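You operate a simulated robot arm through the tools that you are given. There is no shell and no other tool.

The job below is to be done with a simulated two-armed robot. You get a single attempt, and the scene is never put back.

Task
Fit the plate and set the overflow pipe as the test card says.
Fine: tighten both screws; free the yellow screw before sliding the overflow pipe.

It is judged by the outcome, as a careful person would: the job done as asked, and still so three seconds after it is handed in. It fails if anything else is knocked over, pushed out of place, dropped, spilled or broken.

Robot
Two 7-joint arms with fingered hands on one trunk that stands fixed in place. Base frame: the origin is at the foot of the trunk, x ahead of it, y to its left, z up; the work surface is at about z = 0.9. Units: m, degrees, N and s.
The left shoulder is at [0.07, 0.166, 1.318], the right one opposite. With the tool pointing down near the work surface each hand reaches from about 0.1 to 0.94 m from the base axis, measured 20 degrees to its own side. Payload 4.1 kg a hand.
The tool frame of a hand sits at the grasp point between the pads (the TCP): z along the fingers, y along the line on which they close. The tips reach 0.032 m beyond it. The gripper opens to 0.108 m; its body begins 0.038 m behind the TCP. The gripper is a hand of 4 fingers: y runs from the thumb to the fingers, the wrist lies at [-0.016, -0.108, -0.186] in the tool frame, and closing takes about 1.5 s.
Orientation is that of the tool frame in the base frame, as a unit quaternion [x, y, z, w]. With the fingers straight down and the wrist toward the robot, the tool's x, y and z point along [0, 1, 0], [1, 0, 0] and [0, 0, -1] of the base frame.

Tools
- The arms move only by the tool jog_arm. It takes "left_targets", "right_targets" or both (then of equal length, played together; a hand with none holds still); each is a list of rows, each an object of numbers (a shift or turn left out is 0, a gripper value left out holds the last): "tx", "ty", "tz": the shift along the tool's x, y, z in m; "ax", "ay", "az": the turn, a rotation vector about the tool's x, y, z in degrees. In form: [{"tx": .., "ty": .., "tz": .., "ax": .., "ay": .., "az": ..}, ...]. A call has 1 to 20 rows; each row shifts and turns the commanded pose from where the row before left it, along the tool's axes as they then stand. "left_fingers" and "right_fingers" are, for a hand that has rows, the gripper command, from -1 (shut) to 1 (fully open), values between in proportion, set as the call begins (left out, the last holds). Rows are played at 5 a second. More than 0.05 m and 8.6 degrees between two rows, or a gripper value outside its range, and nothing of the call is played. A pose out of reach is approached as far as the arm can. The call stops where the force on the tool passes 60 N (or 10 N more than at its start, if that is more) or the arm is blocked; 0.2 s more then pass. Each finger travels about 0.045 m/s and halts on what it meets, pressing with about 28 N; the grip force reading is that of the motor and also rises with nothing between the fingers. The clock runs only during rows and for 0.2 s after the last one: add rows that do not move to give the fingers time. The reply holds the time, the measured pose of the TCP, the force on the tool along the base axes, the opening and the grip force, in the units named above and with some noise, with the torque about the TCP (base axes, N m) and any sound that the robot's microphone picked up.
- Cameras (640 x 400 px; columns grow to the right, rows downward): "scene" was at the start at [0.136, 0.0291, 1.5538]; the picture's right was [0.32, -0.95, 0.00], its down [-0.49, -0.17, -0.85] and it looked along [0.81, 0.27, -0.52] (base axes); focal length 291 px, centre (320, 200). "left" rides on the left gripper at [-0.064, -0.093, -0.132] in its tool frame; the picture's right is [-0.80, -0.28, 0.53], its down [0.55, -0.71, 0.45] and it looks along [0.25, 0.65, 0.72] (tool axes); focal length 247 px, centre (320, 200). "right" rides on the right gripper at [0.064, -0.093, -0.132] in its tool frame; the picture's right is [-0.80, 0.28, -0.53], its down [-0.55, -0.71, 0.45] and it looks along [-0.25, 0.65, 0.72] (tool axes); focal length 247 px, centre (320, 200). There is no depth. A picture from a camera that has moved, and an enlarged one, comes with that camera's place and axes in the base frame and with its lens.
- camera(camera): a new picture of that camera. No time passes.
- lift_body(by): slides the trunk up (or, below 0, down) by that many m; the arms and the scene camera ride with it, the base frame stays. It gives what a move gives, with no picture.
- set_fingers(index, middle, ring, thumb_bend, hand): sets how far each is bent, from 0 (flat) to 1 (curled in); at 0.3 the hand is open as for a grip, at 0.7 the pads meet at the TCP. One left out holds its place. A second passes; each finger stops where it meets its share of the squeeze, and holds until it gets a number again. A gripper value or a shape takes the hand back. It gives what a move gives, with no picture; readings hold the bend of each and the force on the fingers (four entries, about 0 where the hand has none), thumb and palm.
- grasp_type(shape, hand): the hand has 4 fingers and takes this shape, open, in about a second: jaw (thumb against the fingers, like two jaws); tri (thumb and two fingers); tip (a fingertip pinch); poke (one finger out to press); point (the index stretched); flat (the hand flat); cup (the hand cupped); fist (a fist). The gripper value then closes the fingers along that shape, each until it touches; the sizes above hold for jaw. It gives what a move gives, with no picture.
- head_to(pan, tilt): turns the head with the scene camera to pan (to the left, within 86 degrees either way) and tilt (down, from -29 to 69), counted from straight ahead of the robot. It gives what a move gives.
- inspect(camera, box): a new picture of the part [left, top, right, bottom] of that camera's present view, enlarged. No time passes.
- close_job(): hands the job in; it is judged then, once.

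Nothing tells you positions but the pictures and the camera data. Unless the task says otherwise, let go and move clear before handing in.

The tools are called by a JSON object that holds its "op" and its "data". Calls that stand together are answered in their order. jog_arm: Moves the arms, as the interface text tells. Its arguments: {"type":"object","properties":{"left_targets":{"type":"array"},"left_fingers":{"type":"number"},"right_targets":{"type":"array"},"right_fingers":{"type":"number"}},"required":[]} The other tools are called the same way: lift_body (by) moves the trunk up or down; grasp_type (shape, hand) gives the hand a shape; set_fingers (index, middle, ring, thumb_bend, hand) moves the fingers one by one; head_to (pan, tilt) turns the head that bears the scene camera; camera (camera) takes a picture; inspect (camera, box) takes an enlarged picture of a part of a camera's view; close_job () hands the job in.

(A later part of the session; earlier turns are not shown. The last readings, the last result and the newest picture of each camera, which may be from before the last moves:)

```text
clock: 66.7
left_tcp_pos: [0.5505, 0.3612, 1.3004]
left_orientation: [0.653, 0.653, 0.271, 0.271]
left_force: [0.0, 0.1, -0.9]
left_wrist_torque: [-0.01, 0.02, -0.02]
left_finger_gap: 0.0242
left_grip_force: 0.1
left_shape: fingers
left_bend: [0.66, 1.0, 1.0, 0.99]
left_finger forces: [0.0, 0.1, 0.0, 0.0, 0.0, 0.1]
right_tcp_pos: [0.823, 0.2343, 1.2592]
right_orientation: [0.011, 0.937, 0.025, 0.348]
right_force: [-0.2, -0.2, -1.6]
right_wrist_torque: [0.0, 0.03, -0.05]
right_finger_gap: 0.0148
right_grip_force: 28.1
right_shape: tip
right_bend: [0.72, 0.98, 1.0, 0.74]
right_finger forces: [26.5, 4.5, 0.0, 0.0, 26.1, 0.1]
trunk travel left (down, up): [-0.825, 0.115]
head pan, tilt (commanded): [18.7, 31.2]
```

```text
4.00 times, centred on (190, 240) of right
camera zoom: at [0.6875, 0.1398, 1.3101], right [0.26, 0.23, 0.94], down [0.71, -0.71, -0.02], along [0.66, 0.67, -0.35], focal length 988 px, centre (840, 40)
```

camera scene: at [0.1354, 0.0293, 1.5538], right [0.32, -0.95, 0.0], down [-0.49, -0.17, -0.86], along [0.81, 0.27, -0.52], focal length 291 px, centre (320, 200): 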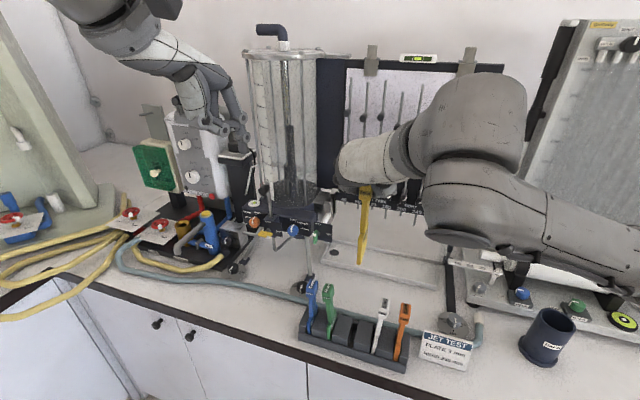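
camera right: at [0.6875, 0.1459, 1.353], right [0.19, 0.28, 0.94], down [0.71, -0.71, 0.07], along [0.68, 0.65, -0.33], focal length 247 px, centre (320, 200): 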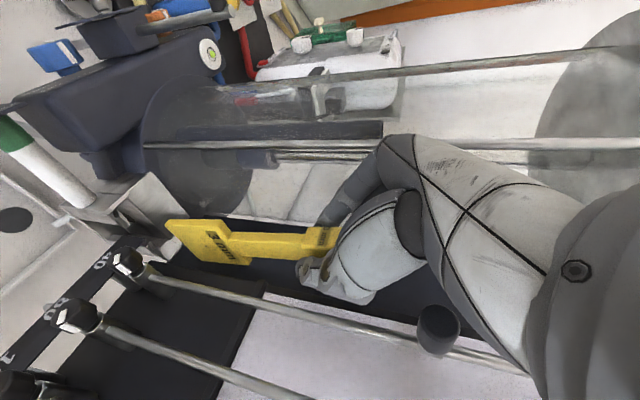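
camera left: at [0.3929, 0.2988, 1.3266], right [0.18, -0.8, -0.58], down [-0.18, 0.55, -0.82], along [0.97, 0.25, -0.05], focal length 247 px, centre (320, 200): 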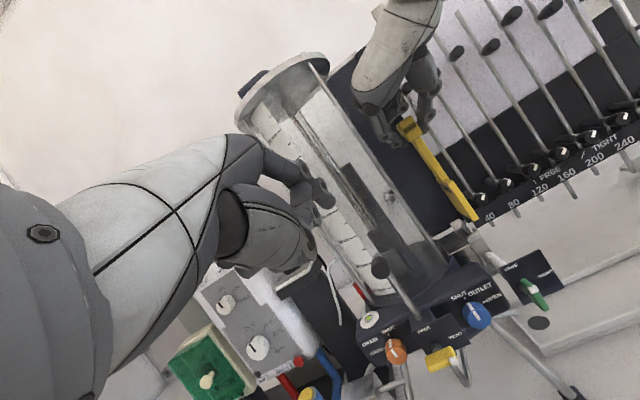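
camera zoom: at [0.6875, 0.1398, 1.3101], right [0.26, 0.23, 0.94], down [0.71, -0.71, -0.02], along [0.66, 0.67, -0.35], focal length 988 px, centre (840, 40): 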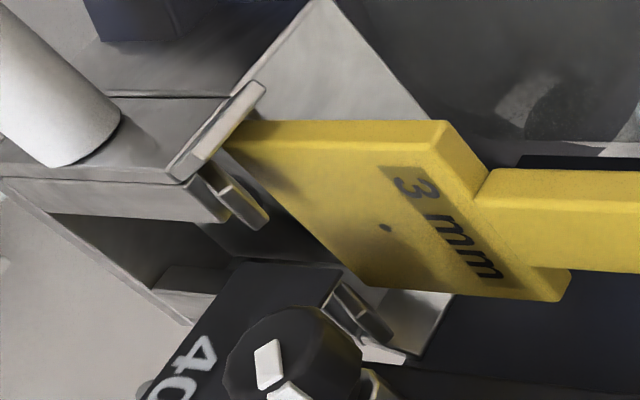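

No contact force and the bottom is now at the channel mouth. I continue lowering.

{"op": "jog_arm", "data": {"right_targets": [{"tx": 0.0033, "tz": 0.0038}, {"tx": 0.0033, "tz": 0.0038}, {"tx": 0.0033, "tz": 0.0038}]}}

{"op": "inspect", "data": {"camera": "scene", "box": [312, 172, 348, 208]}}

{"op": "inspect", "data": {"camera": "right", "box": [110, 190, 270, 290]}}

```text
clock: 67.5
left_tcp_pos: [0.5506, 0.3603, 1.3015]
left_orientation: [0.654, 0.653, 0.271, 0.271]
left_force: [0.0, -1.1, -0.5]
left_wrist_torque: [-0.03, -0.02, -0.05]
left_finger_gap: 0.024
left_grip_force: 0.1
left_shape: fingers
left_bend: [0.66, 1.0, 1.0, 0.99]
left_finger forces: [0.1, 0.1, 0.0, 0.1, 0.0, 0.1]
right_tcp_pos: [0.8219, 0.2345, 1.2448]
right_orientation: [0.01, 0.937, 0.025, 0.349]
right_force: [-0.9, 0.4, -1.3]
right_wrist_torque: [0.01, 0.02, 0.03]
right_finger_gap: 0.015
right_grip_force: 28.3
right_shape: tip
right_bend: [0.72, 0.98, 1.0, 0.74]
right_finger forces: [26.5, 4.5, 0.0, 0.0, 26.1, 0.0]
trunk travel left (down, up): [-0.825, 0.115]
head pan, tilt (commanded): [18.7, 31.2]
```

```text
11.11 times, centred on (330, 190) of scene
camera zoom: at [0.1362, 0.0293, 1.5538], right [0.32, -0.95, 0.0], down [-0.49, -0.17, -0.85], along [0.81, 0.27, -0.52], focal length 3232 px, centre (209, 311)
```

zoom: 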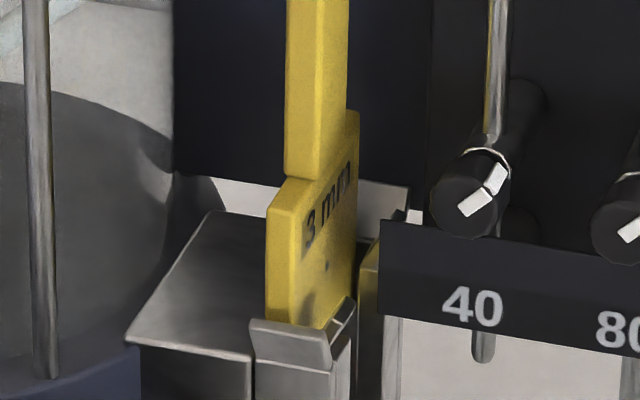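

```text
4.00 times, centred on (190, 240) of right
camera zoom: at [0.6872, 0.1401, 1.2947], right [0.26, 0.23, 0.94], down [0.71, -0.71, -0.02], along [0.66, 0.67, -0.35], focal length 988 px, centre (840, 40)
```

zoom: 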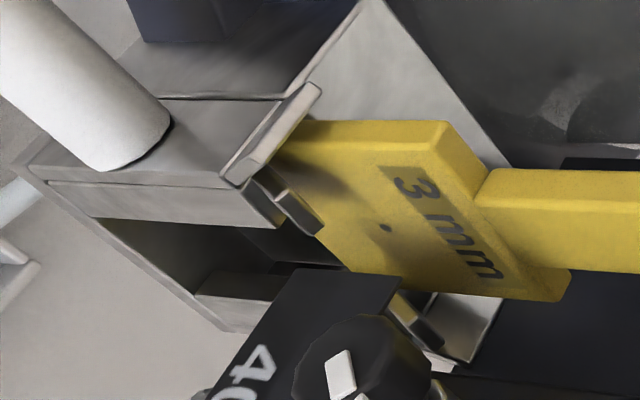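

It is sliding into the channel freely. I continue down.

{"op": "jog_arm", "data": {"right_targets": [{"tx": 0.0039, "tz": 0.00455}, {"tx": 0.0039, "tz": 0.00455}, {"tx": 0.0039, "tz": 0.00455}]}}

{"op": "inspect", "data": {"camera": "scene", "box": [300, 150, 360, 215]}}

{"op": "camera", "data": {"camera": "right"}}

{"op": "inspect", "data": {"camera": "left", "box": [380, 100, 520, 250]}}

```text
clock: 68.3
left_tcp_pos: [0.5511, 0.3606, 1.3003]
left_orientation: [0.654, 0.653, 0.27, 0.272]
left_force: [-0.2, -0.3, 0.4]
left_wrist_torque: [-0.02, 0.03, -0.01]
left_finger_gap: 0.0238
left_grip_force: 0.1
left_shape: fingers
left_bend: [0.66, 1.0, 1.0, 0.99]
left_finger forces: [0.1, 0.0, 0.0, 0.1, 0.0, 0.0]
right_tcp_pos: [0.824, 0.237, 1.2262]
right_orientation: [0.01, 0.937, 0.025, 0.349]
right_force: [0.5, 0.5, 0.1]
right_wrist_torque: [-0.01, 0.01, -0.02]
right_finger_gap: 0.0151
right_grip_force: 28.1
right_shape: tip
right_bend: [0.72, 0.98, 1.0, 0.74]
right_finger forces: [26.4, 3.9, 0.1, 0.1, 26.3, 0.0]
trunk travel left (down, up): [-0.825, 0.115]
head pan, tilt (commanded): [18.7, 31.2]
```

```text
6.15 times, centred on (330, 182) of scene
camera zoom: at [0.1362, 0.0292, 1.5538], right [0.32, -0.95, 0.0], down [-0.49, -0.17, -0.85], along [0.81, 0.27, -0.52], focal length 1790 px, centre (258, 308)
```

zoom: 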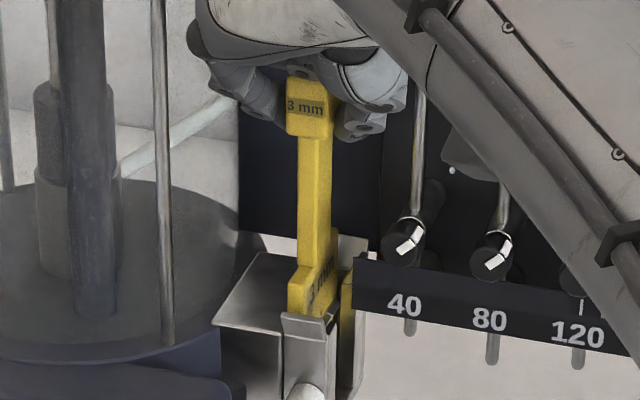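

```text
taken
camera right: at [0.6874, 0.142, 1.2771], right [0.26, 0.23, 0.94], down [0.71, -0.71, -0.02], along [0.66, 0.67, -0.35], focal length 247 px, centre (320, 200)
```

right: 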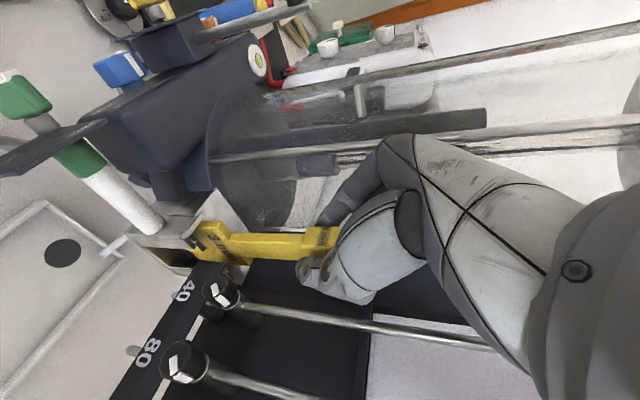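

```text
2.67 times, centred on (450, 175) of left
camera zoom: at [0.3926, 0.2971, 1.3272], right [0.18, -0.8, -0.58], down [-0.18, 0.55, -0.82], along [0.97, 0.25, -0.05], focal length 659 px, centre (-27, 267)
```

zoom: 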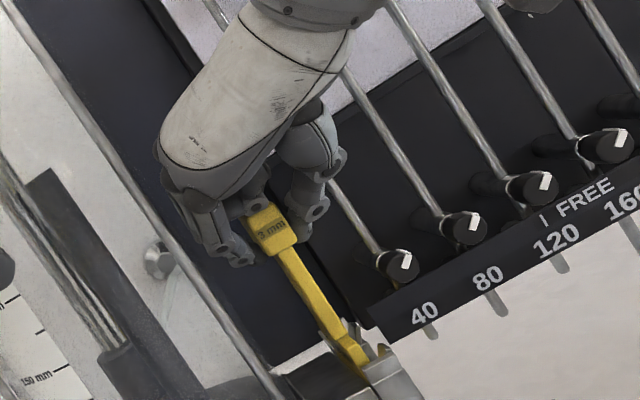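

{"op": "jog_arm", "data": {"right_targets": [{"tx": 0.0033, "tz": 0.0038}, {"tx": 0.0033, "tz": 0.0038}, {"tx": 0.0033, "tz": 0.0038}]}}

{"op": "inspect", "data": {"camera": "scene", "box": [300, 150, 360, 215]}}

{"op": "inspect", "data": {"camera": "right", "box": [120, 180, 360, 310]}}

```text
clock: 69.1
left_tcp_pos: [0.5507, 0.3608, 1.2992]
left_orientation: [0.653, 0.653, 0.27, 0.271]
left_force: [0.1, 0.3, -0.1]
left_wrist_torque: [0.05, 0.0, -0.01]
left_finger_gap: 0.024
left_grip_force: 0.0
left_shape: fingers
left_bend: [0.66, 1.0, 1.0, 0.99]
left_finger forces: [0.0, 0.0, 0.1, 0.0, 0.1, 0.0]
right_tcp_pos: [0.8226, 0.2381, 1.2115]
right_orientation: [0.01, 0.937, 0.025, 0.349]
right_force: [0.7, -0.8, -1.1]
right_wrist_torque: [-0.06, 0.01, 0.01]
right_finger_gap: 0.0147
right_grip_force: 27.7
right_shape: tip
right_bend: [0.72, 0.98, 1.0, 0.74]
right_finger forces: [26.4, 3.6, 0.0, 0.1, 26.4, 0.0]
trunk travel left (down, up): [-0.825, 0.115]
head pan, tilt (commanded): [18.7, 31.2]
```

```text
6.15 times, centred on (330, 182) of scene
camera zoom: at [0.1362, 0.0292, 1.5538], right [0.32, -0.95, 0.0], down [-0.49, -0.17, -0.85], along [0.81, 0.27, -0.52], focal length 1790 px, centre (258, 308)
```

zoom: 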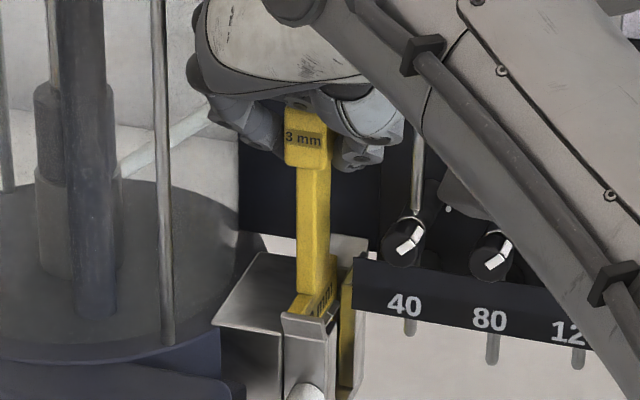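

```text
2.67 times, centred on (240, 245) of right
camera zoom: at [0.6876, 0.1426, 1.262], right [0.26, 0.23, 0.94], down [0.71, -0.71, -0.02], along [0.66, 0.67, -0.35], focal length 659 px, centre (533, 80)
```

zoom: 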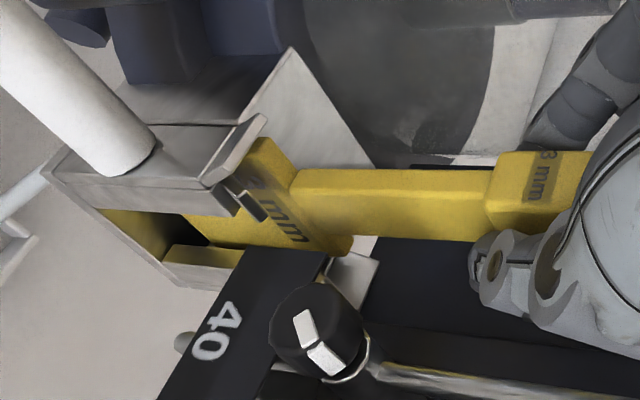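

{"op": "jog_arm", "data": {"right_targets": [{"tx": 0.0026, "tz": 0.003}, {"tx": 0.0026, "tz": 0.003}, {"tx": 0.0026, "tz": 0.003}]}}

{"op": "inspect", "data": {"camera": "scene", "box": [300, 150, 360, 215]}}

{"op": "inspect", "data": {"camera": "right", "box": [120, 180, 360, 310]}}

```text
clock: 69.9
left_tcp_pos: [0.5498, 0.3607, 1.3006]
left_orientation: [0.653, 0.653, 0.27, 0.271]
left_force: [-0.3, 0.4, 0.0]
left_wrist_torque: [0.02, 0.0, 0.01]
left_finger_gap: 0.0239
left_grip_force: 0.1
left_shape: fingers
left_bend: [0.66, 1.0, 1.0, 0.99]
left_finger forces: [0.0, 0.0, 0.1, 0.0, 0.0, 0.0]
right_tcp_pos: [0.8206, 0.2388, 1.2011]
right_orientation: [0.01, 0.937, 0.026, 0.349]
right_force: [3.0, -0.7, 7.5]
right_wrist_torque: [-0.04, -0.06, 0.0]
right_finger_gap: 0.0148
right_grip_force: 27.9
right_shape: tip
right_bend: [0.72, 0.98, 1.0, 0.74]
right_finger forces: [26.5, 7.2, 0.1, 0.0, 26.3, 0.0]
trunk travel left (down, up): [-0.825, 0.115]
head pan, tilt (commanded): [18.7, 31.2]
```

```text
6.15 times, centred on (330, 182) of scene
camera zoom: at [0.1351, 0.0286, 1.5541], right [0.32, -0.95, 0.0], down [-0.49, -0.17, -0.86], along [0.81, 0.27, -0.52], focal length 1790 px, centre (258, 308)
```

zoom: 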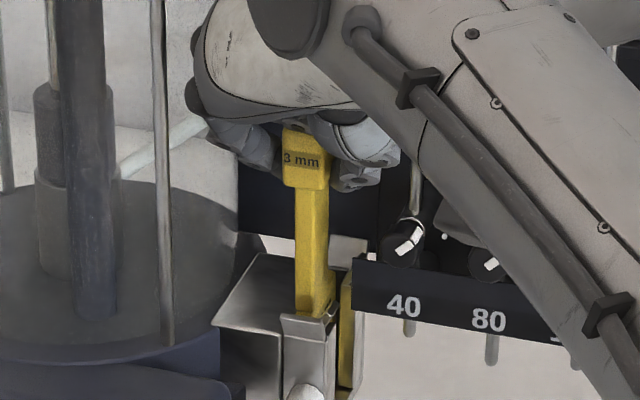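

```text
2.67 times, centred on (240, 245) of right
camera zoom: at [0.6864, 0.1427, 1.2519], right [0.25, 0.23, 0.94], down [0.71, -0.71, -0.02], along [0.66, 0.67, -0.34], focal length 659 px, centre (533, 80)
```

zoom: 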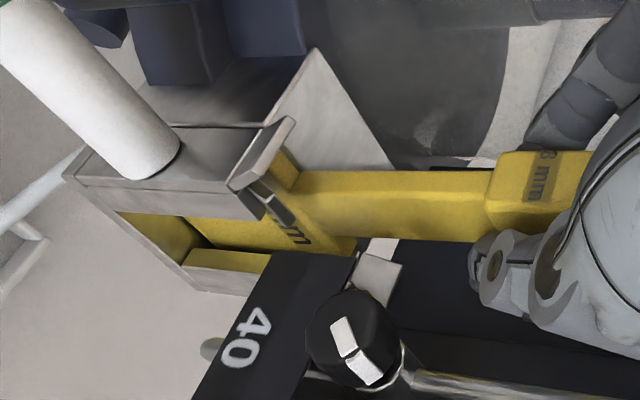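

A light contact force suggests the plate has reached the slot floor. I press a few millimetres more to confirm it is seated.

{"op": "jog_arm", "data": {"right_targets": [{"tx": 0.0013, "tz": 0.0015}, {"tx": 0.0013, "tz": 0.0015}]}}

{"op": "inspect", "data": {"camera": "right", "box": [120, 180, 360, 310]}}

{"op": "inspect", "data": {"camera": "left", "box": [430, 190, 510, 260]}}

```text
clock: 70.5
left_tcp_pos: [0.5492, 0.3614, 1.302]
left_orientation: [0.654, 0.652, 0.271, 0.271]
left_force: [0.5, -0.7, 0.5]
left_wrist_torque: [-0.01, -0.03, 0.04]
left_finger_gap: 0.0239
left_grip_force: 0.0
left_shape: fingers
left_bend: [0.66, 1.0, 1.0, 0.99]
left_finger forces: [0.0, 0.1, 0.0, 0.0, 0.0, 0.0]
right_tcp_pos: [0.8207, 0.2369, 1.2003]
right_orientation: [0.011, 0.935, 0.026, 0.353]
right_force: [12.9, 2.1, 30.4]
right_wrist_torque: [0.07, -0.27, 0.02]
right_finger_gap: 0.0148
right_grip_force: 27.9
right_shape: tip
right_bend: [0.72, 0.99, 1.0, 0.74]
right_finger forces: [26.9, 19.3, 0.0, 0.0, 25.8, 0.0]
trunk travel left (down, up): [-0.825, 0.115]
head pan, tilt (commanded): [18.7, 31.2]
```

```text
2.67 times, centred on (240, 245) of right
camera zoom: at [0.6853, 0.142, 1.25], right [0.25, 0.23, 0.94], down [0.71, -0.71, -0.01], along [0.66, 0.67, -0.34], focal length 659 px, centre (533, 80)
```

zoom: 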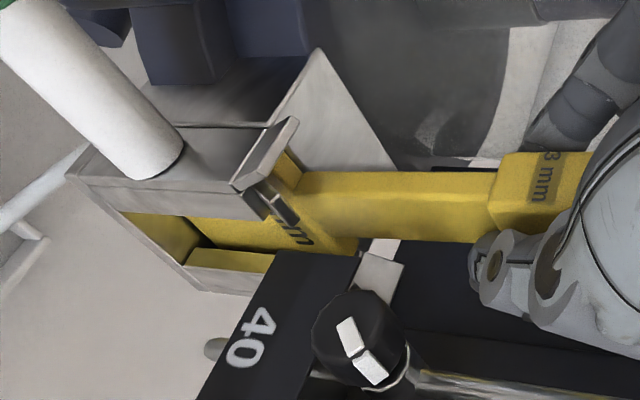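

```text
5.71 times, centred on (470, 225) of left
camera zoom: at [0.3901, 0.2959, 1.3287], right [0.18, -0.8, -0.58], down [-0.18, 0.55, -0.82], along [0.97, 0.25, -0.05], focal length 1411 px, centre (-537, 57)
```

zoom: 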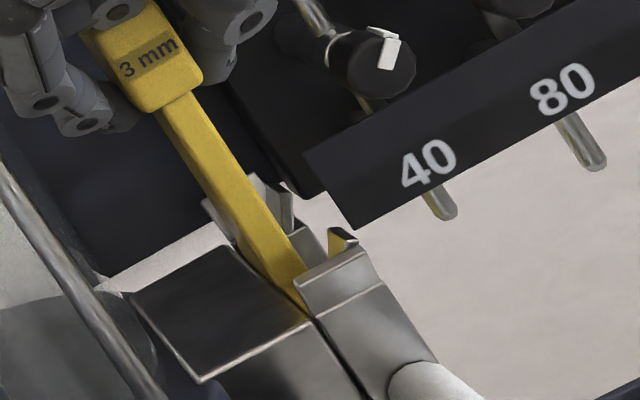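

The plate is firmly seated on the slot floor. I ease off the pressure and open the pinch just enough to let go.

{"op": "jog_arm", "data": {"right_targets": [{"tx": -0.0013, "tz": -0.0015}]}}

{"op": "jog_arm", "data": {"right_targets": [{}, {}, {}, {}], "right_fingers": -0.5}}

{"op": "inspect", "data": {"camera": "right", "box": [160, 180, 400, 310]}}

{"op": "inspect", "data": {"camera": "left", "box": [390, 130, 490, 250]}}

```text
clock: 70.9
left_tcp_pos: [0.5482, 0.3585, 1.3023]
left_orientation: [0.654, 0.653, 0.272, 0.271]
left_force: [-0.2, 1.0, 1.2]
left_wrist_torque: [-0.01, -0.01, 0.0]
left_finger_gap: 0.0239
left_grip_force: 0.0
left_shape: fingers
left_bend: [0.66, 1.0, 1.0, 0.99]
left_finger forces: [0.1, 0.1, 0.0, 0.1, 0.0, 0.1]
right_tcp_pos: [0.8199, 0.2371, 1.2]
right_orientation: [0.01, 0.936, 0.025, 0.35]
right_force: [14.6, 1.6, 32.1]
right_wrist_torque: [0.13, -0.34, 0.05]
right_finger_gap: 0.0147
right_grip_force: 27.6
right_shape: tip
right_bend: [0.72, 0.99, 1.0, 0.74]
right_finger forces: [26.8, 19.0, 0.0, 0.0, 25.4, 0.0]
trunk travel left (down, up): [-0.825, 0.115]
head pan, tilt (commanded): [18.7, 31.2]
```

```text
clock: 71.9
left_tcp_pos: [0.547, 0.3607, 1.3029]
left_orientation: [0.653, 0.652, 0.272, 0.272]
left_force: [0.1, -0.3, -0.2]
left_wrist_torque: [-0.01, 0.01, -0.04]
left_finger_gap: 0.024
left_grip_force: 0.1
left_shape: fingers
left_bend: [0.66, 1.0, 1.0, 0.99]
left_finger forces: [0.0, 0.0, 0.1, 0.0, 0.0, 0.0]
right_tcp_pos: [0.8196, 0.2381, 1.1999]
right_orientation: [0.01, 0.936, 0.026, 0.35]
right_force: [2.8, 2.2, 25.4]
right_wrist_torque: [0.23, 0.07, -0.03]
right_finger_gap: 0.0266
right_grip_force: 0.1
right_shape: tip
right_bend: [0.73, 1.0, 0.99, 0.74]
right_finger forces: [0.0, 25.3, 0.1, 0.0, 0.1, 0.1]
trunk travel left (down, up): [-0.825, 0.115]
head pan, tilt (commanded): [18.7, 31.2]
```

```text
2.67 times, centred on (280, 245) of right
camera zoom: at [0.6834, 0.1426, 1.2502], right [0.25, 0.23, 0.94], down [0.71, -0.71, -0.02], along [0.66, 0.67, -0.34], focal length 659 px, centre (427, 80)
```

zoom: 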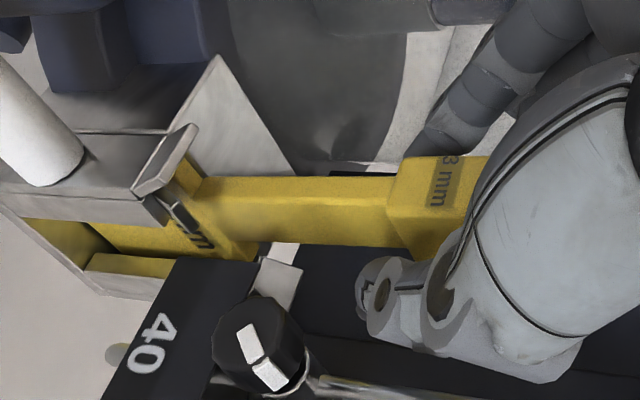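

```text
3.33 times, centred on (440, 190) of left
camera zoom: at [0.3886, 0.2961, 1.3286], right [0.18, -0.8, -0.58], down [-0.18, 0.55, -0.82], along [0.97, 0.25, -0.05], focal length 823 px, centre (-80, 233)
```

zoom: 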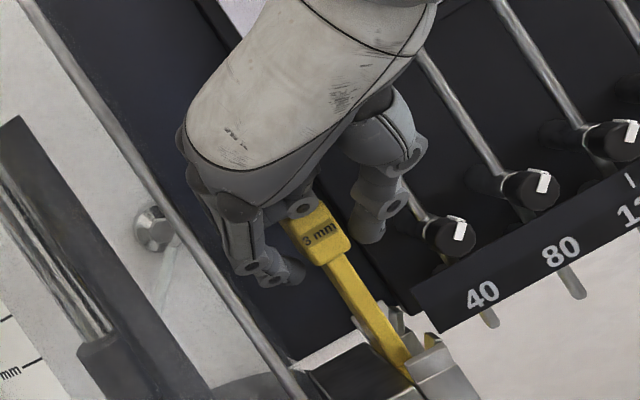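

The pinch is open. I withdraw the hand slowly along the finger direction and check the plate stays in place.

{"op": "jog_arm", "data": {"right_targets": [{"tz": -0.008}, {"tz": -0.01}, {"tz": -0.01}, {"tz": -0.012}]}}

{"op": "inspect", "data": {"camera": "right", "box": [120, 180, 360, 310]}}

{"op": "inspect", "data": {"camera": "left", "box": [390, 130, 490, 250]}}

{"op": "inspect", "data": {"camera": "scene", "box": [290, 130, 360, 220]}}

```text
clock: 72.9
left_tcp_pos: [0.5509, 0.3614, 1.3003]
left_orientation: [0.653, 0.653, 0.271, 0.27]
left_force: [0.2, -0.3, 0.7]
left_wrist_torque: [-0.04, 0.03, -0.01]
left_finger_gap: 0.0241
left_grip_force: 0.1
left_shape: fingers
left_bend: [0.66, 1.0, 1.0, 0.99]
left_finger forces: [0.0, 0.0, 0.0, 0.0, 0.2, 0.0]
right_tcp_pos: [0.7958, 0.2366, 1.227]
right_orientation: [0.01, 0.937, 0.024, 0.348]
right_force: [0.6, -0.3, -0.4]
right_wrist_torque: [-0.02, 0.02, 0.0]
right_finger_gap: 0.0271
right_grip_force: 0.2
right_shape: tip
right_bend: [0.73, 0.98, 0.99, 0.74]
right_finger forces: [0.0, 0.1, 0.0, 0.1, 0.1, 0.0]
trunk travel left (down, up): [-0.825, 0.115]
head pan, tilt (commanded): [18.7, 31.2]
```

```text
2.67 times, centred on (240, 245) of right
camera zoom: at [0.6603, 0.1421, 1.2778], right [0.26, 0.23, 0.94], down [0.71, -0.71, -0.02], along [0.66, 0.67, -0.35], focal length 659 px, centre (533, 80)
```

zoom: 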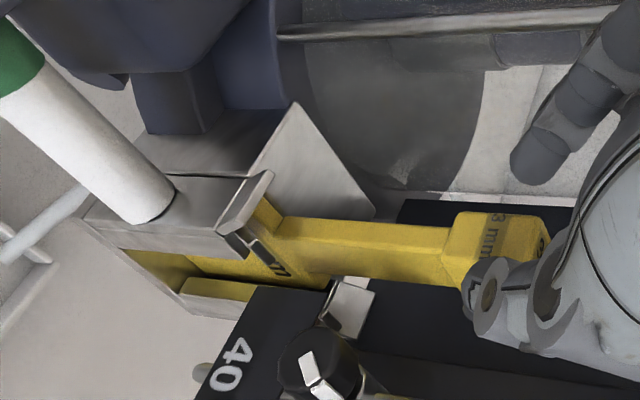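

```text
3.33 times, centred on (440, 190) of left
camera zoom: at [0.3926, 0.297, 1.3271], right [0.18, -0.8, -0.58], down [-0.18, 0.55, -0.82], along [0.97, 0.25, -0.05], focal length 823 px, centre (-80, 233)
```

zoom: 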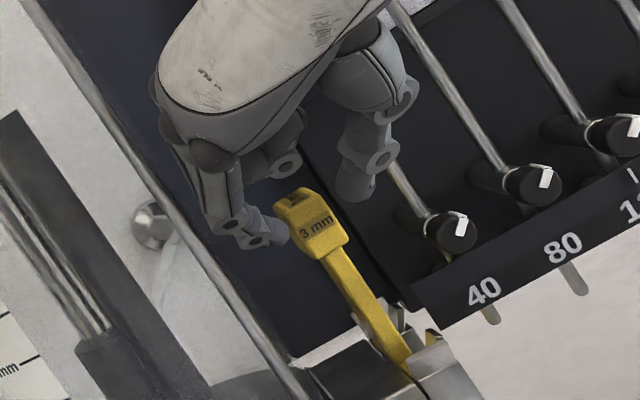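

```text
4.44 times, centred on (325, 175) of scene
camera zoom: at [0.1363, 0.0291, 1.5537], right [0.32, -0.95, 0.0], down [-0.49, -0.17, -0.85], along [0.81, 0.27, -0.52], focal length 1293 px, centre (298, 311)
```

zoom: 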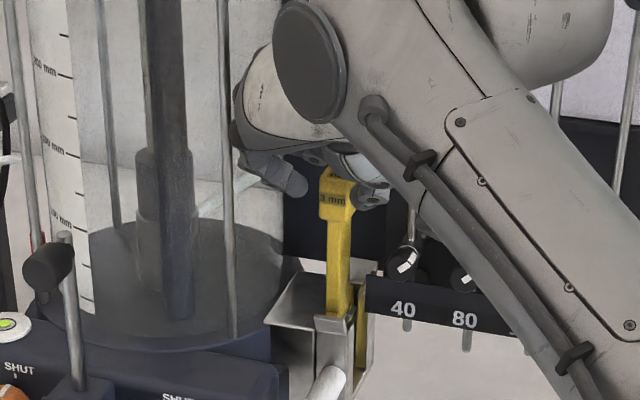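

The 3 mm plate stands in the slot on its own. I withdraw the right hand fully to the right side.

{"op": "jog_arm", "data": {"right_targets": [{"tz": -0.03}, {"tz": -0.03}, {"tz": -0.03}, {"tx": 0.0152, "ty": -0.04, "tz": -0.013}, {"tx": 0.0152, "ty": -0.04, "tz": -0.013}, {"tx": 0.0152, "ty": -0.04, "tz": -0.013}, {"tx": 0.0152, "ty": -0.04, "tz": -0.013}, {"tx": 0.0152, "ty": -0.04, "tz": -0.013}]}}

{"op": "camera", "data": {"camera": "scene"}}

{"op": "inspect", "data": {"camera": "scene", "box": [290, 150, 370, 260]}}

{"op": "inspect", "data": {"camera": "left", "box": [400, 130, 560, 330]}}

```text
clock: 74.7
left_tcp_pos: [0.5489, 0.3587, 1.3022]
left_orientation: [0.653, 0.653, 0.272, 0.27]
left_force: [-0.7, 0.4, -0.2]
left_wrist_torque: [0.02, -0.03, 0.0]
left_finger_gap: 0.0239
left_grip_force: 0.0
left_shape: fingers
left_bend: [0.66, 1.0, 1.0, 0.99]
left_finger forces: [0.0, 0.1, 0.1, 0.1, 0.0, 0.1]
right_tcp_pos: [0.6359, 0.031, 1.2861]
right_orientation: [0.009, 0.937, 0.025, 0.349]
right_force: [-0.8, -0.4, 0.2]
right_wrist_torque: [0.01, -0.03, 0.01]
right_finger_gap: 0.0271
right_grip_force: 0.1
right_shape: tip
right_bend: [0.73, 0.98, 0.99, 0.74]
right_finger forces: [0.0, 0.0, 0.1, 0.0, 0.0, 0.0]
trunk travel left (down, up): [-0.825, 0.115]
head pan, tilt (commanded): [18.7, 31.2]
```

```text
taken
camera scene: at [0.1352, 0.0261, 1.5539], right [0.32, -0.95, 0.0], down [-0.49, -0.16, -0.86], along [0.81, 0.28, -0.52], focal length 291 px, centre (320, 200)
```

scene: 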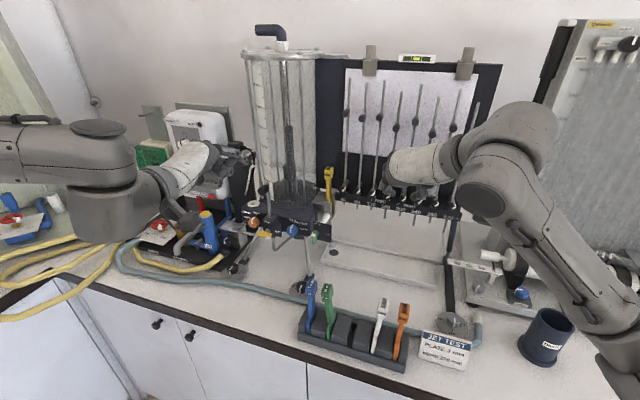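

```text
3.64 times, centred on (330, 205) of scene
camera zoom: at [0.1352, 0.0261, 1.5539], right [0.32, -0.95, 0.0], down [-0.49, -0.16, -0.86], along [0.81, 0.28, -0.52], focal length 1058 px, centre (284, 182)
```

zoom: 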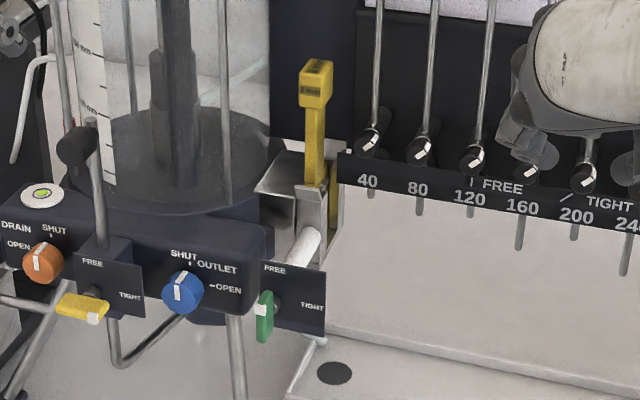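

```text
2.00 times, centred on (480, 230) of left
camera zoom: at [0.3915, 0.2945, 1.3281], right [0.18, -0.8, -0.58], down [-0.18, 0.55, -0.81], along [0.97, 0.25, -0.05], focal length 494 px, centre (0, 140)
```

zoom: 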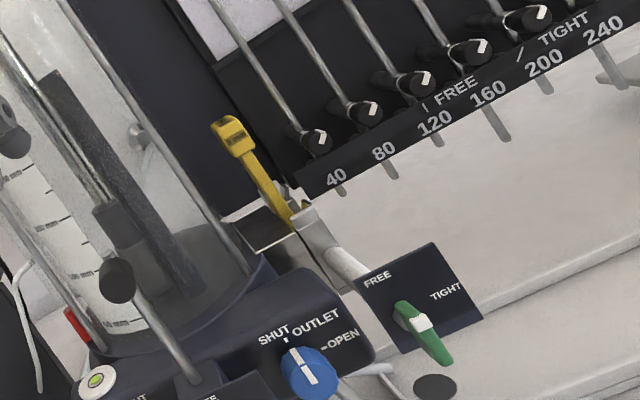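

The plate is in the holder with its handle upright. Now I bring the left index finger over to the green screw, starting above-left of it.

{"op": "jog_arm", "data": {"left_targets": [{"tx": -0.0295, "tz": 0.024}, {"tx": -0.0295, "tz": 0.024}, {"tx": -0.0295, "tz": 0.024}, {"ty": -0.0283, "tz": 0.0283}, {"ty": -0.0283, "tz": 0.0283}]}}

{"op": "camera", "data": {"camera": "left"}}

{"op": "inspect", "data": {"camera": "scene", "box": [240, 170, 360, 260]}}

{"op": "camera", "data": {"camera": "right"}}

```text
clock: 75.9
left_tcp_pos: [0.5985, 0.2491, 1.2578]
left_orientation: [0.654, 0.658, 0.266, 0.262]
left_force: [0.0, -0.4, -1.0]
left_wrist_torque: [0.04, -0.03, 0.01]
left_finger_gap: 0.0239
left_grip_force: 0.1
left_shape: fingers
left_bend: [0.66, 1.0, 1.0, 0.98]
left_finger forces: [0.0, 0.0, 0.0, 0.0, 0.0, 0.0]
left hand out of reach, approached as far as the arm can: row 2, 3, 4, 5
right_tcp_pos: [0.6385, 0.0312, 1.2822]
right_orientation: [0.01, 0.937, 0.025, 0.348]
right_force: [-0.6, 0.0, 0.9]
right_wrist_torque: [0.01, -0.03, 0.04]
right_finger_gap: 0.0272
right_grip_force: 0.1
right_shape: tip
right_bend: [0.73, 0.98, 0.99, 0.74]
right_finger forces: [0.0, 0.1, 0.0, 0.1, 0.2, 0.1]
trunk travel left (down, up): [-0.825, 0.115]
head pan, tilt (commanded): [18.7, 31.2]
```

```text
taken
camera left: at [0.4416, 0.1837, 1.2878], right [0.17, -0.8, -0.58], down [-0.2, 0.55, -0.81], along [0.96, 0.26, -0.07], focal length 247 px, centre (320, 200)
```

left: 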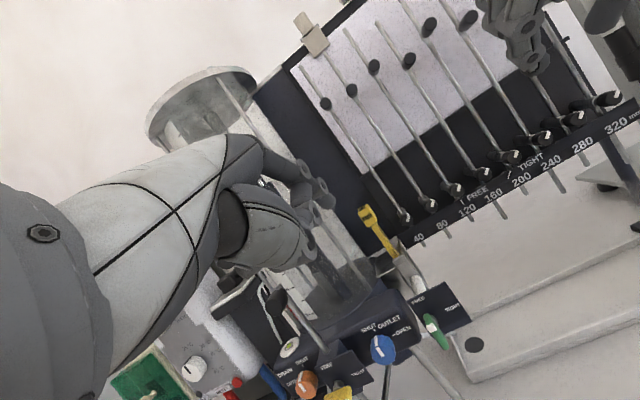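

```text
4.44 times, centred on (300, 215) of scene
camera zoom: at [0.1367, 0.0287, 1.5537], right [0.32, -0.95, 0.0], down [-0.49, -0.17, -0.85], along [0.81, 0.27, -0.52], focal length 1293 px, centre (409, 133)
```

zoom: 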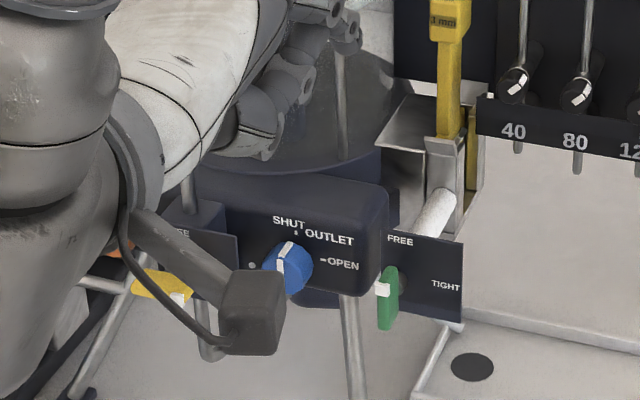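

```text
taken
camera right: at [0.5024, -0.0628, 1.335], right [0.26, 0.23, 0.94], down [0.71, -0.71, -0.02], along [0.66, 0.67, -0.35], focal length 247 px, centre (320, 200)
```

right: 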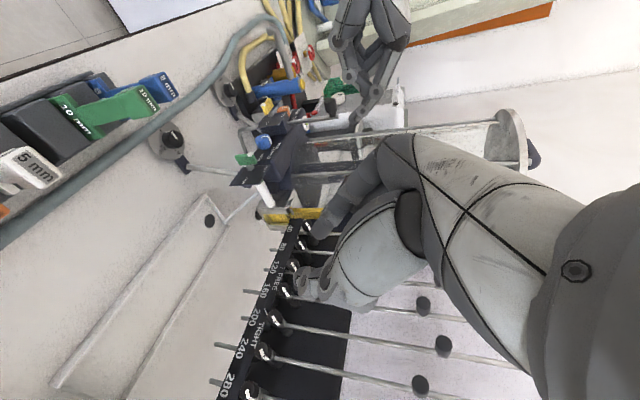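

The left arm can't reach there in this posture, so I use the right hand for the green screw. I return the left hand to its viewing pose and roll the right hand to a wrist-toward-robot posture with only the index extended.

{"op": "jog_arm", "data": {"left_targets": [{"tx": 0.037, "ty": -0.0015, "tz": -0.0213}, {"tx": 0.037, "ty": -0.0015, "tz": -0.0213}, {"tx": 0.037, "ty": -0.0015, "tz": -0.0213}]}}

{"op": "jog_arm", "data": {"right_targets": [{"az": 8}, {"az": 8}, {"az": 8}, {"az": 8}, {"az": 8}, {"az": 8}, {"az": 8}, {"az": 8}, {"az": 8}, {"az": 8}, {"az": 8}, {"az": 2}]}}

{"op": "set_fingers", "data": {"hand": "right", "index": 0.7, "middle": 1.0, "ring": 1.0, "thumb_bend": 1.0}}

{"op": "camera", "data": {"camera": "left"}}

{"op": "camera", "data": {"camera": "scene"}}

{"op": "camera", "data": {"camera": "right"}}

```text
clock: 76.7
left_tcp_pos: [0.547, 0.3621, 1.3029]
left_orientation: [0.654, 0.653, 0.269, 0.272]
left_force: [-0.5, 0.4, 0.1]
left_wrist_torque: [0.01, -0.02, 0.01]
left_finger_gap: 0.0239
left_grip_force: 0.1
left_shape: fingers
left_bend: [0.66, 1.0, 1.0, 0.98]
left_finger forces: [0.0, 0.0, 0.0, 0.0, 0.0, 0.0]
right_tcp_pos: [0.6358, 0.0336, 1.2849]
right_orientation: [0.01, 0.937, 0.023, 0.348]
right_force: [-0.4, -0.2, 0.4]
right_wrist_torque: [-0.03, 0.01, 0.0]
right_finger_gap: 0.0272
right_grip_force: 0.0
right_shape: tip
right_bend: [0.73, 0.98, 0.99, 0.74]
right_finger forces: [0.0, 0.1, 0.0, 0.1, 0.0, 0.0]
trunk travel left (down, up): [-0.825, 0.115]
head pan, tilt (commanded): [18.7, 31.2]
```

```text
clock: 79.3
left_tcp_pos: [0.5481, 0.3613, 1.3034]
left_orientation: [0.653, 0.654, 0.27, 0.271]
left_force: [0.0, -0.4, -0.2]
left_wrist_torque: [-0.03, -0.02, 0.0]
left_finger_gap: 0.0237
left_grip_force: 0.1
left_shape: fingers
left_bend: [0.66, 1.0, 1.0, 0.98]
left_finger forces: [0.0, 0.0, 0.1, 0.1, 0.1, 0.1]
right_tcp_pos: [0.6376, 0.0338, 1.2845]
right_orientation: [0.67, 0.655, 0.264, 0.229]
right_force: [0.2, 0.4, 0.2]
right_wrist_torque: [0.0, 0.01, -0.03]
right_finger_gap: 0.0272
right_grip_force: 0.0
right_shape: tip
right_bend: [0.73, 0.98, 0.99, 0.74]
right_finger forces: [0.1, 0.0, 0.1, 0.1, 0.0, 0.0]
trunk travel left (down, up): [-0.825, 0.115]
head pan, tilt (commanded): [18.7, 31.2]
```

```text
clock: 80.3
left_tcp_pos: [0.5486, 0.3612, 1.3026]
left_orientation: [0.653, 0.654, 0.27, 0.271]
left_force: [0.7, 0.0, -0.6]
left_wrist_torque: [0.0, 0.02, 0.01]
left_finger_gap: 0.024
left_grip_force: 0.1
left_shape: fingers
left_bend: [0.66, 1.0, 1.0, 0.98]
left_finger forces: [0.0, 0.1, 0.0, 0.1, 0.0, 0.0]
right_tcp_pos: [0.6368, 0.0318, 1.2851]
right_orientation: [0.67, 0.655, 0.263, 0.229]
right_force: [0.0, -0.1, -0.2]
right_wrist_torque: [-0.02, -0.01, -0.03]
right_finger_gap: 0.008
right_grip_force: 0.0
right_shape: fingers
right_bend: [0.63, 1.0, 1.0, 0.88]
right_finger forces: [0.0, 0.1, 0.1, 0.0, 0.0, 0.0]
trunk travel left (down, up): [-0.825, 0.115]
head pan, tilt (commanded): [18.7, 31.2]
```

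```text
taken
camera left: at [0.3901, 0.2968, 1.3301], right [0.18, -0.8, -0.58], down [-0.18, 0.55, -0.82], along [0.97, 0.25, -0.05], focal length 247 px, centre (320, 200)
```

left: 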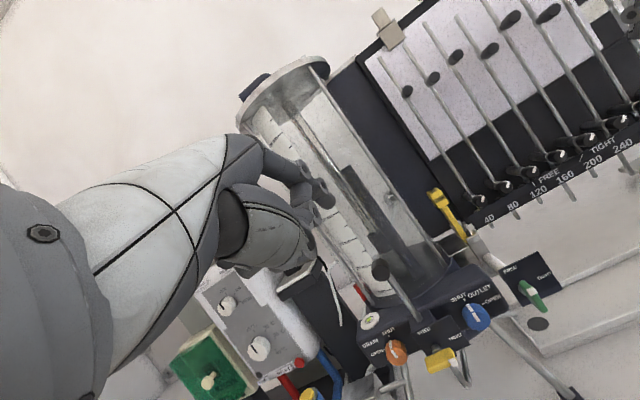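

```text
taken
camera scene: at [0.1359, 0.0293, 1.5538], right [0.32, -0.95, 0.0], down [-0.49, -0.17, -0.85], along [0.81, 0.27, -0.52], focal length 291 px, centre (320, 200)
```

scene: 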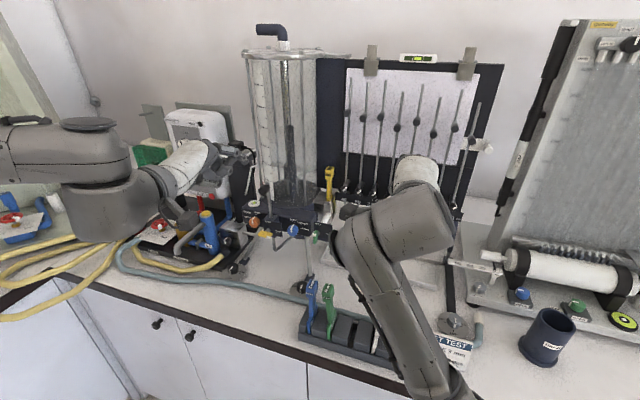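

```text
taken
camera right: at [0.4804, 0.0956, 1.3253], right [-0.13, -0.83, 0.55], down [-0.24, -0.51, -0.83], along [0.96, -0.24, -0.13], focal length 247 px, centre (320, 200)
```

right: 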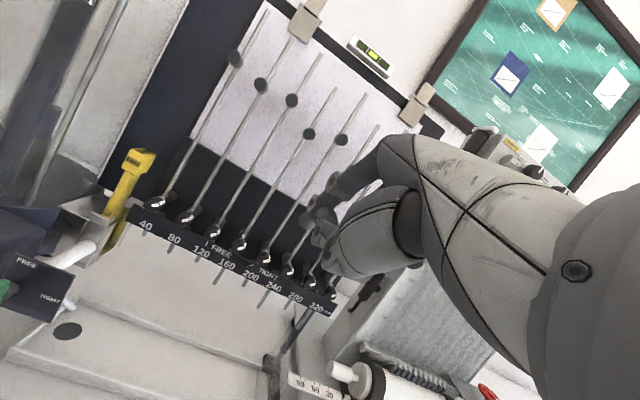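

The right index finger is ready. I pitch the right hand a little steeper for clearance over the rack and move it above-left of the green screw.

{"op": "jog_arm", "data": {"right_targets": [{"ax": 6}, {"ax": 6}, {"tx": 0.0407, "ty": -0.0108, "tz": 0.0043}, {"tx": 0.0407, "ty": -0.0108, "tz": 0.0043}, {"tx": 0.0407, "ty": -0.0108, "tz": 0.0043}, {"tx": 0.0407, "ty": -0.0108, "tz": 0.0043}, {"tx": 0.0407, "ty": -0.0108, "tz": 0.0043}]}}

{"op": "camera", "data": {"camera": "left"}}

{"op": "camera", "data": {"camera": "scene"}}

{"op": "camera", "data": {"camera": "right"}}

```text
clock: 82.1
left_tcp_pos: [0.548, 0.3598, 1.3023]
left_orientation: [0.653, 0.654, 0.27, 0.27]
left_force: [-0.3, -0.2, -0.4]
left_wrist_torque: [-0.01, 0.01, 0.01]
left_finger_gap: 0.0241
left_grip_force: 0.0
left_shape: fingers
left_bend: [0.66, 1.0, 1.0, 0.98]
left_finger forces: [0.1, 0.0, 0.0, 0.0, 0.0, 0.0]
right_tcp_pos: [0.6358, 0.1986, 1.2382]
right_orientation: [0.708, 0.657, 0.178, 0.189]
right_force: [-0.1, -0.4, 0.5]
right_wrist_torque: [-0.02, 0.0, 0.01]
right_finger_gap: 0.0089
right_grip_force: 0.0
right_shape: fingers
right_bend: [0.63, 1.0, 1.0, 0.88]
right_finger forces: [0.0, 0.0, 0.1, 0.1, 0.0, 0.0]
trunk travel left (down, up): [-0.825, 0.115]
head pan, tilt (commanded): [18.7, 31.2]
stopped in row 7 (right hand): the arm was blocked; the commanded pose is now the measured one
```

```text
taken
camera left: at [0.3899, 0.2962, 1.3302], right [0.18, -0.8, -0.58], down [-0.18, 0.55, -0.82], along [0.97, 0.25, -0.05], focal length 247 px, centre (320, 200)
```

left: 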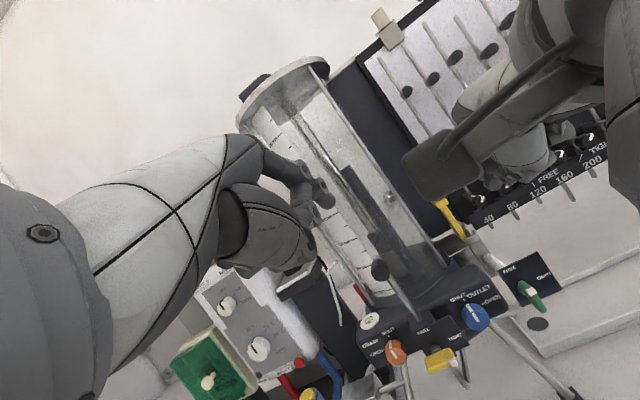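

```text
taken
camera scene: at [0.1357, 0.0287, 1.5538], right [0.32, -0.95, 0.0], down [-0.49, -0.17, -0.86], along [0.81, 0.27, -0.52], focal length 291 px, centre (320, 200)
```

scene: 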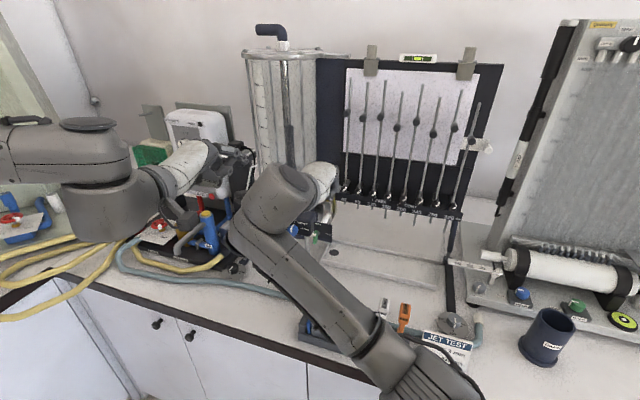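

```text
taken
camera right: at [0.4942, 0.2721, 1.3055], right [-0.08, -0.8, 0.6], down [-0.43, -0.52, -0.74], along [0.9, -0.32, -0.3], focal length 247 px, centre (320, 200)
```

right: 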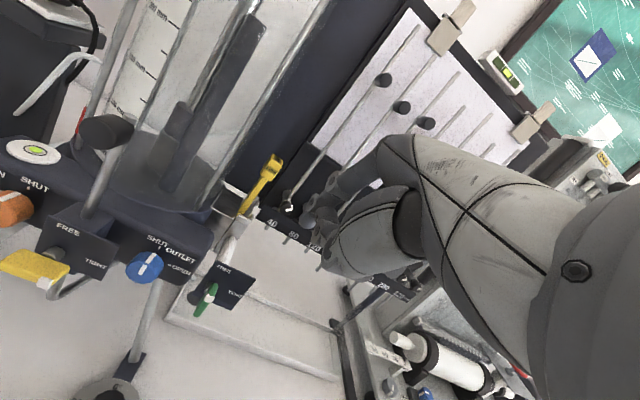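

The right hand was blocked, most likely by the left hand's camera bracket. I back it off a little, move the left hand well away to the upper left, and check nothing was disturbed.

{"op": "jog_arm", "data": {"right_targets": [{"tx": -0.02}]}}

{"op": "jog_arm", "data": {"left_targets": [{"tx": 0.025, "ty": 0.0053, "tz": -0.023}, {"tx": 0.025, "ty": 0.0053, "tz": -0.023}, {"tx": 0.025, "ty": 0.0053, "tz": -0.023}, {"tx": 0.025, "ty": 0.0053, "tz": -0.023}]}}

{"op": "camera", "data": {"camera": "left"}}

{"op": "camera", "data": {"camera": "scene"}}

{"op": "camera", "data": {"camera": "right"}}

```text
clock: 82.5
left_tcp_pos: [0.5481, 0.3595, 1.3039]
left_orientation: [0.653, 0.653, 0.27, 0.271]
left_force: [0.9, -1.1, -0.4]
left_wrist_torque: [0.0, 0.01, 0.01]
left_finger_gap: 0.024
left_grip_force: 0.1
left_shape: fingers
left_bend: [0.66, 1.0, 1.0, 0.98]
left_finger forces: [0.0, 0.0, 0.0, 0.1, 0.0, 0.0]
right_tcp_pos: [0.6378, 0.1742, 1.2414]
right_orientation: [0.709, 0.654, 0.179, 0.192]
right_force: [0.7, -1.5, 0.0]
right_wrist_torque: [-0.01, 0.02, -0.02]
right_finger_gap: 0.009
right_grip_force: 0.1
right_shape: fingers
right_bend: [0.63, 1.0, 1.0, 0.88]
right_finger forces: [0.0, 0.0, 0.0, 0.1, 0.0, 0.0]
trunk travel left (down, up): [-0.825, 0.115]
head pan, tilt (commanded): [18.7, 31.2]
```

```text
clock: 83.5
left_tcp_pos: [0.4967, 0.4615, 1.3841]
left_orientation: [0.653, 0.653, 0.27, 0.271]
left_force: [-0.2, 0.2, -0.7]
left_wrist_torque: [0.01, 0.01, -0.03]
left_finger_gap: 0.0238
left_grip_force: 0.0
left_shape: fingers
left_bend: [0.66, 1.0, 1.0, 0.98]
left_finger forces: [0.0, 0.0, 0.0, 0.1, 0.0, 0.0]
right_tcp_pos: [0.636, 0.1744, 1.2377]
right_orientation: [0.709, 0.654, 0.176, 0.195]
right_force: [-0.9, -0.4, -0.7]
right_wrist_torque: [0.0, 0.04, -0.03]
right_finger_gap: 0.0087
right_grip_force: 0.0
right_shape: fingers
right_bend: [0.63, 1.0, 1.0, 0.88]
right_finger forces: [0.0, 0.0, 0.1, 0.0, 0.1, 0.0]
trunk travel left (down, up): [-0.825, 0.115]
head pan, tilt (commanded): [18.7, 31.2]
```

```text
taken
camera left: at [0.3389, 0.3983, 1.4109], right [0.18, -0.8, -0.57], down [-0.18, 0.55, -0.82], along [0.97, 0.25, -0.05], focal length 247 px, centre (320, 200)
```

left: 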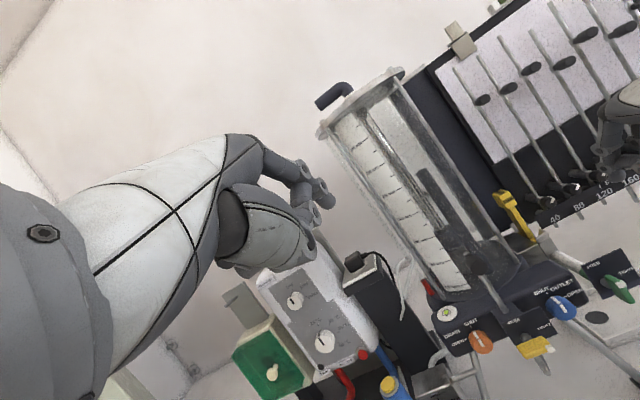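

```text
taken
camera scene: at [0.1345, 0.0312, 1.5539], right [0.32, -0.95, 0.0], down [-0.49, -0.17, -0.86], along [0.81, 0.27, -0.52], focal length 291 px, centre (320, 200)
```

scene: 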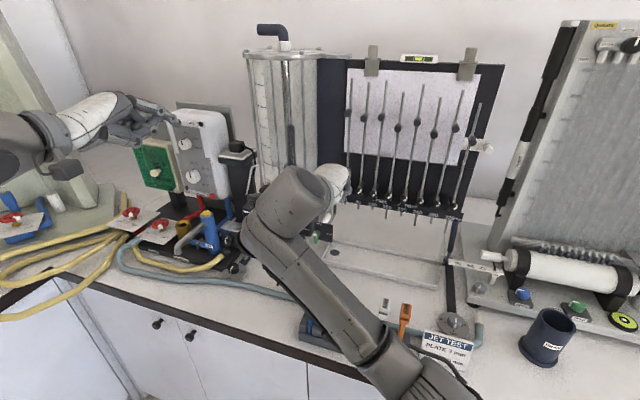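

```text
taken
camera right: at [0.4944, 0.2515, 1.3035], right [-0.09, -0.79, 0.61], down [-0.43, -0.52, -0.74], along [0.9, -0.32, -0.29], focal length 247 px, centre (320, 200)
```

right: 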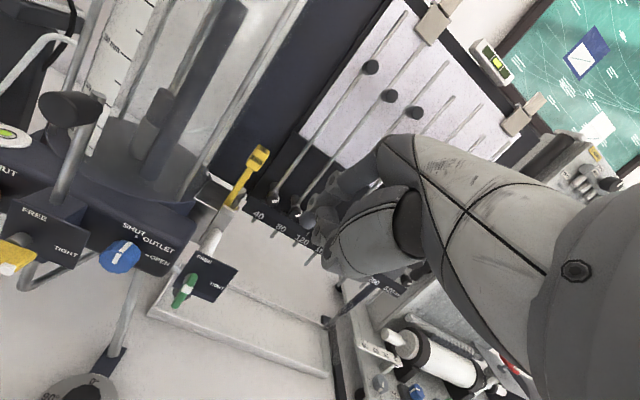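

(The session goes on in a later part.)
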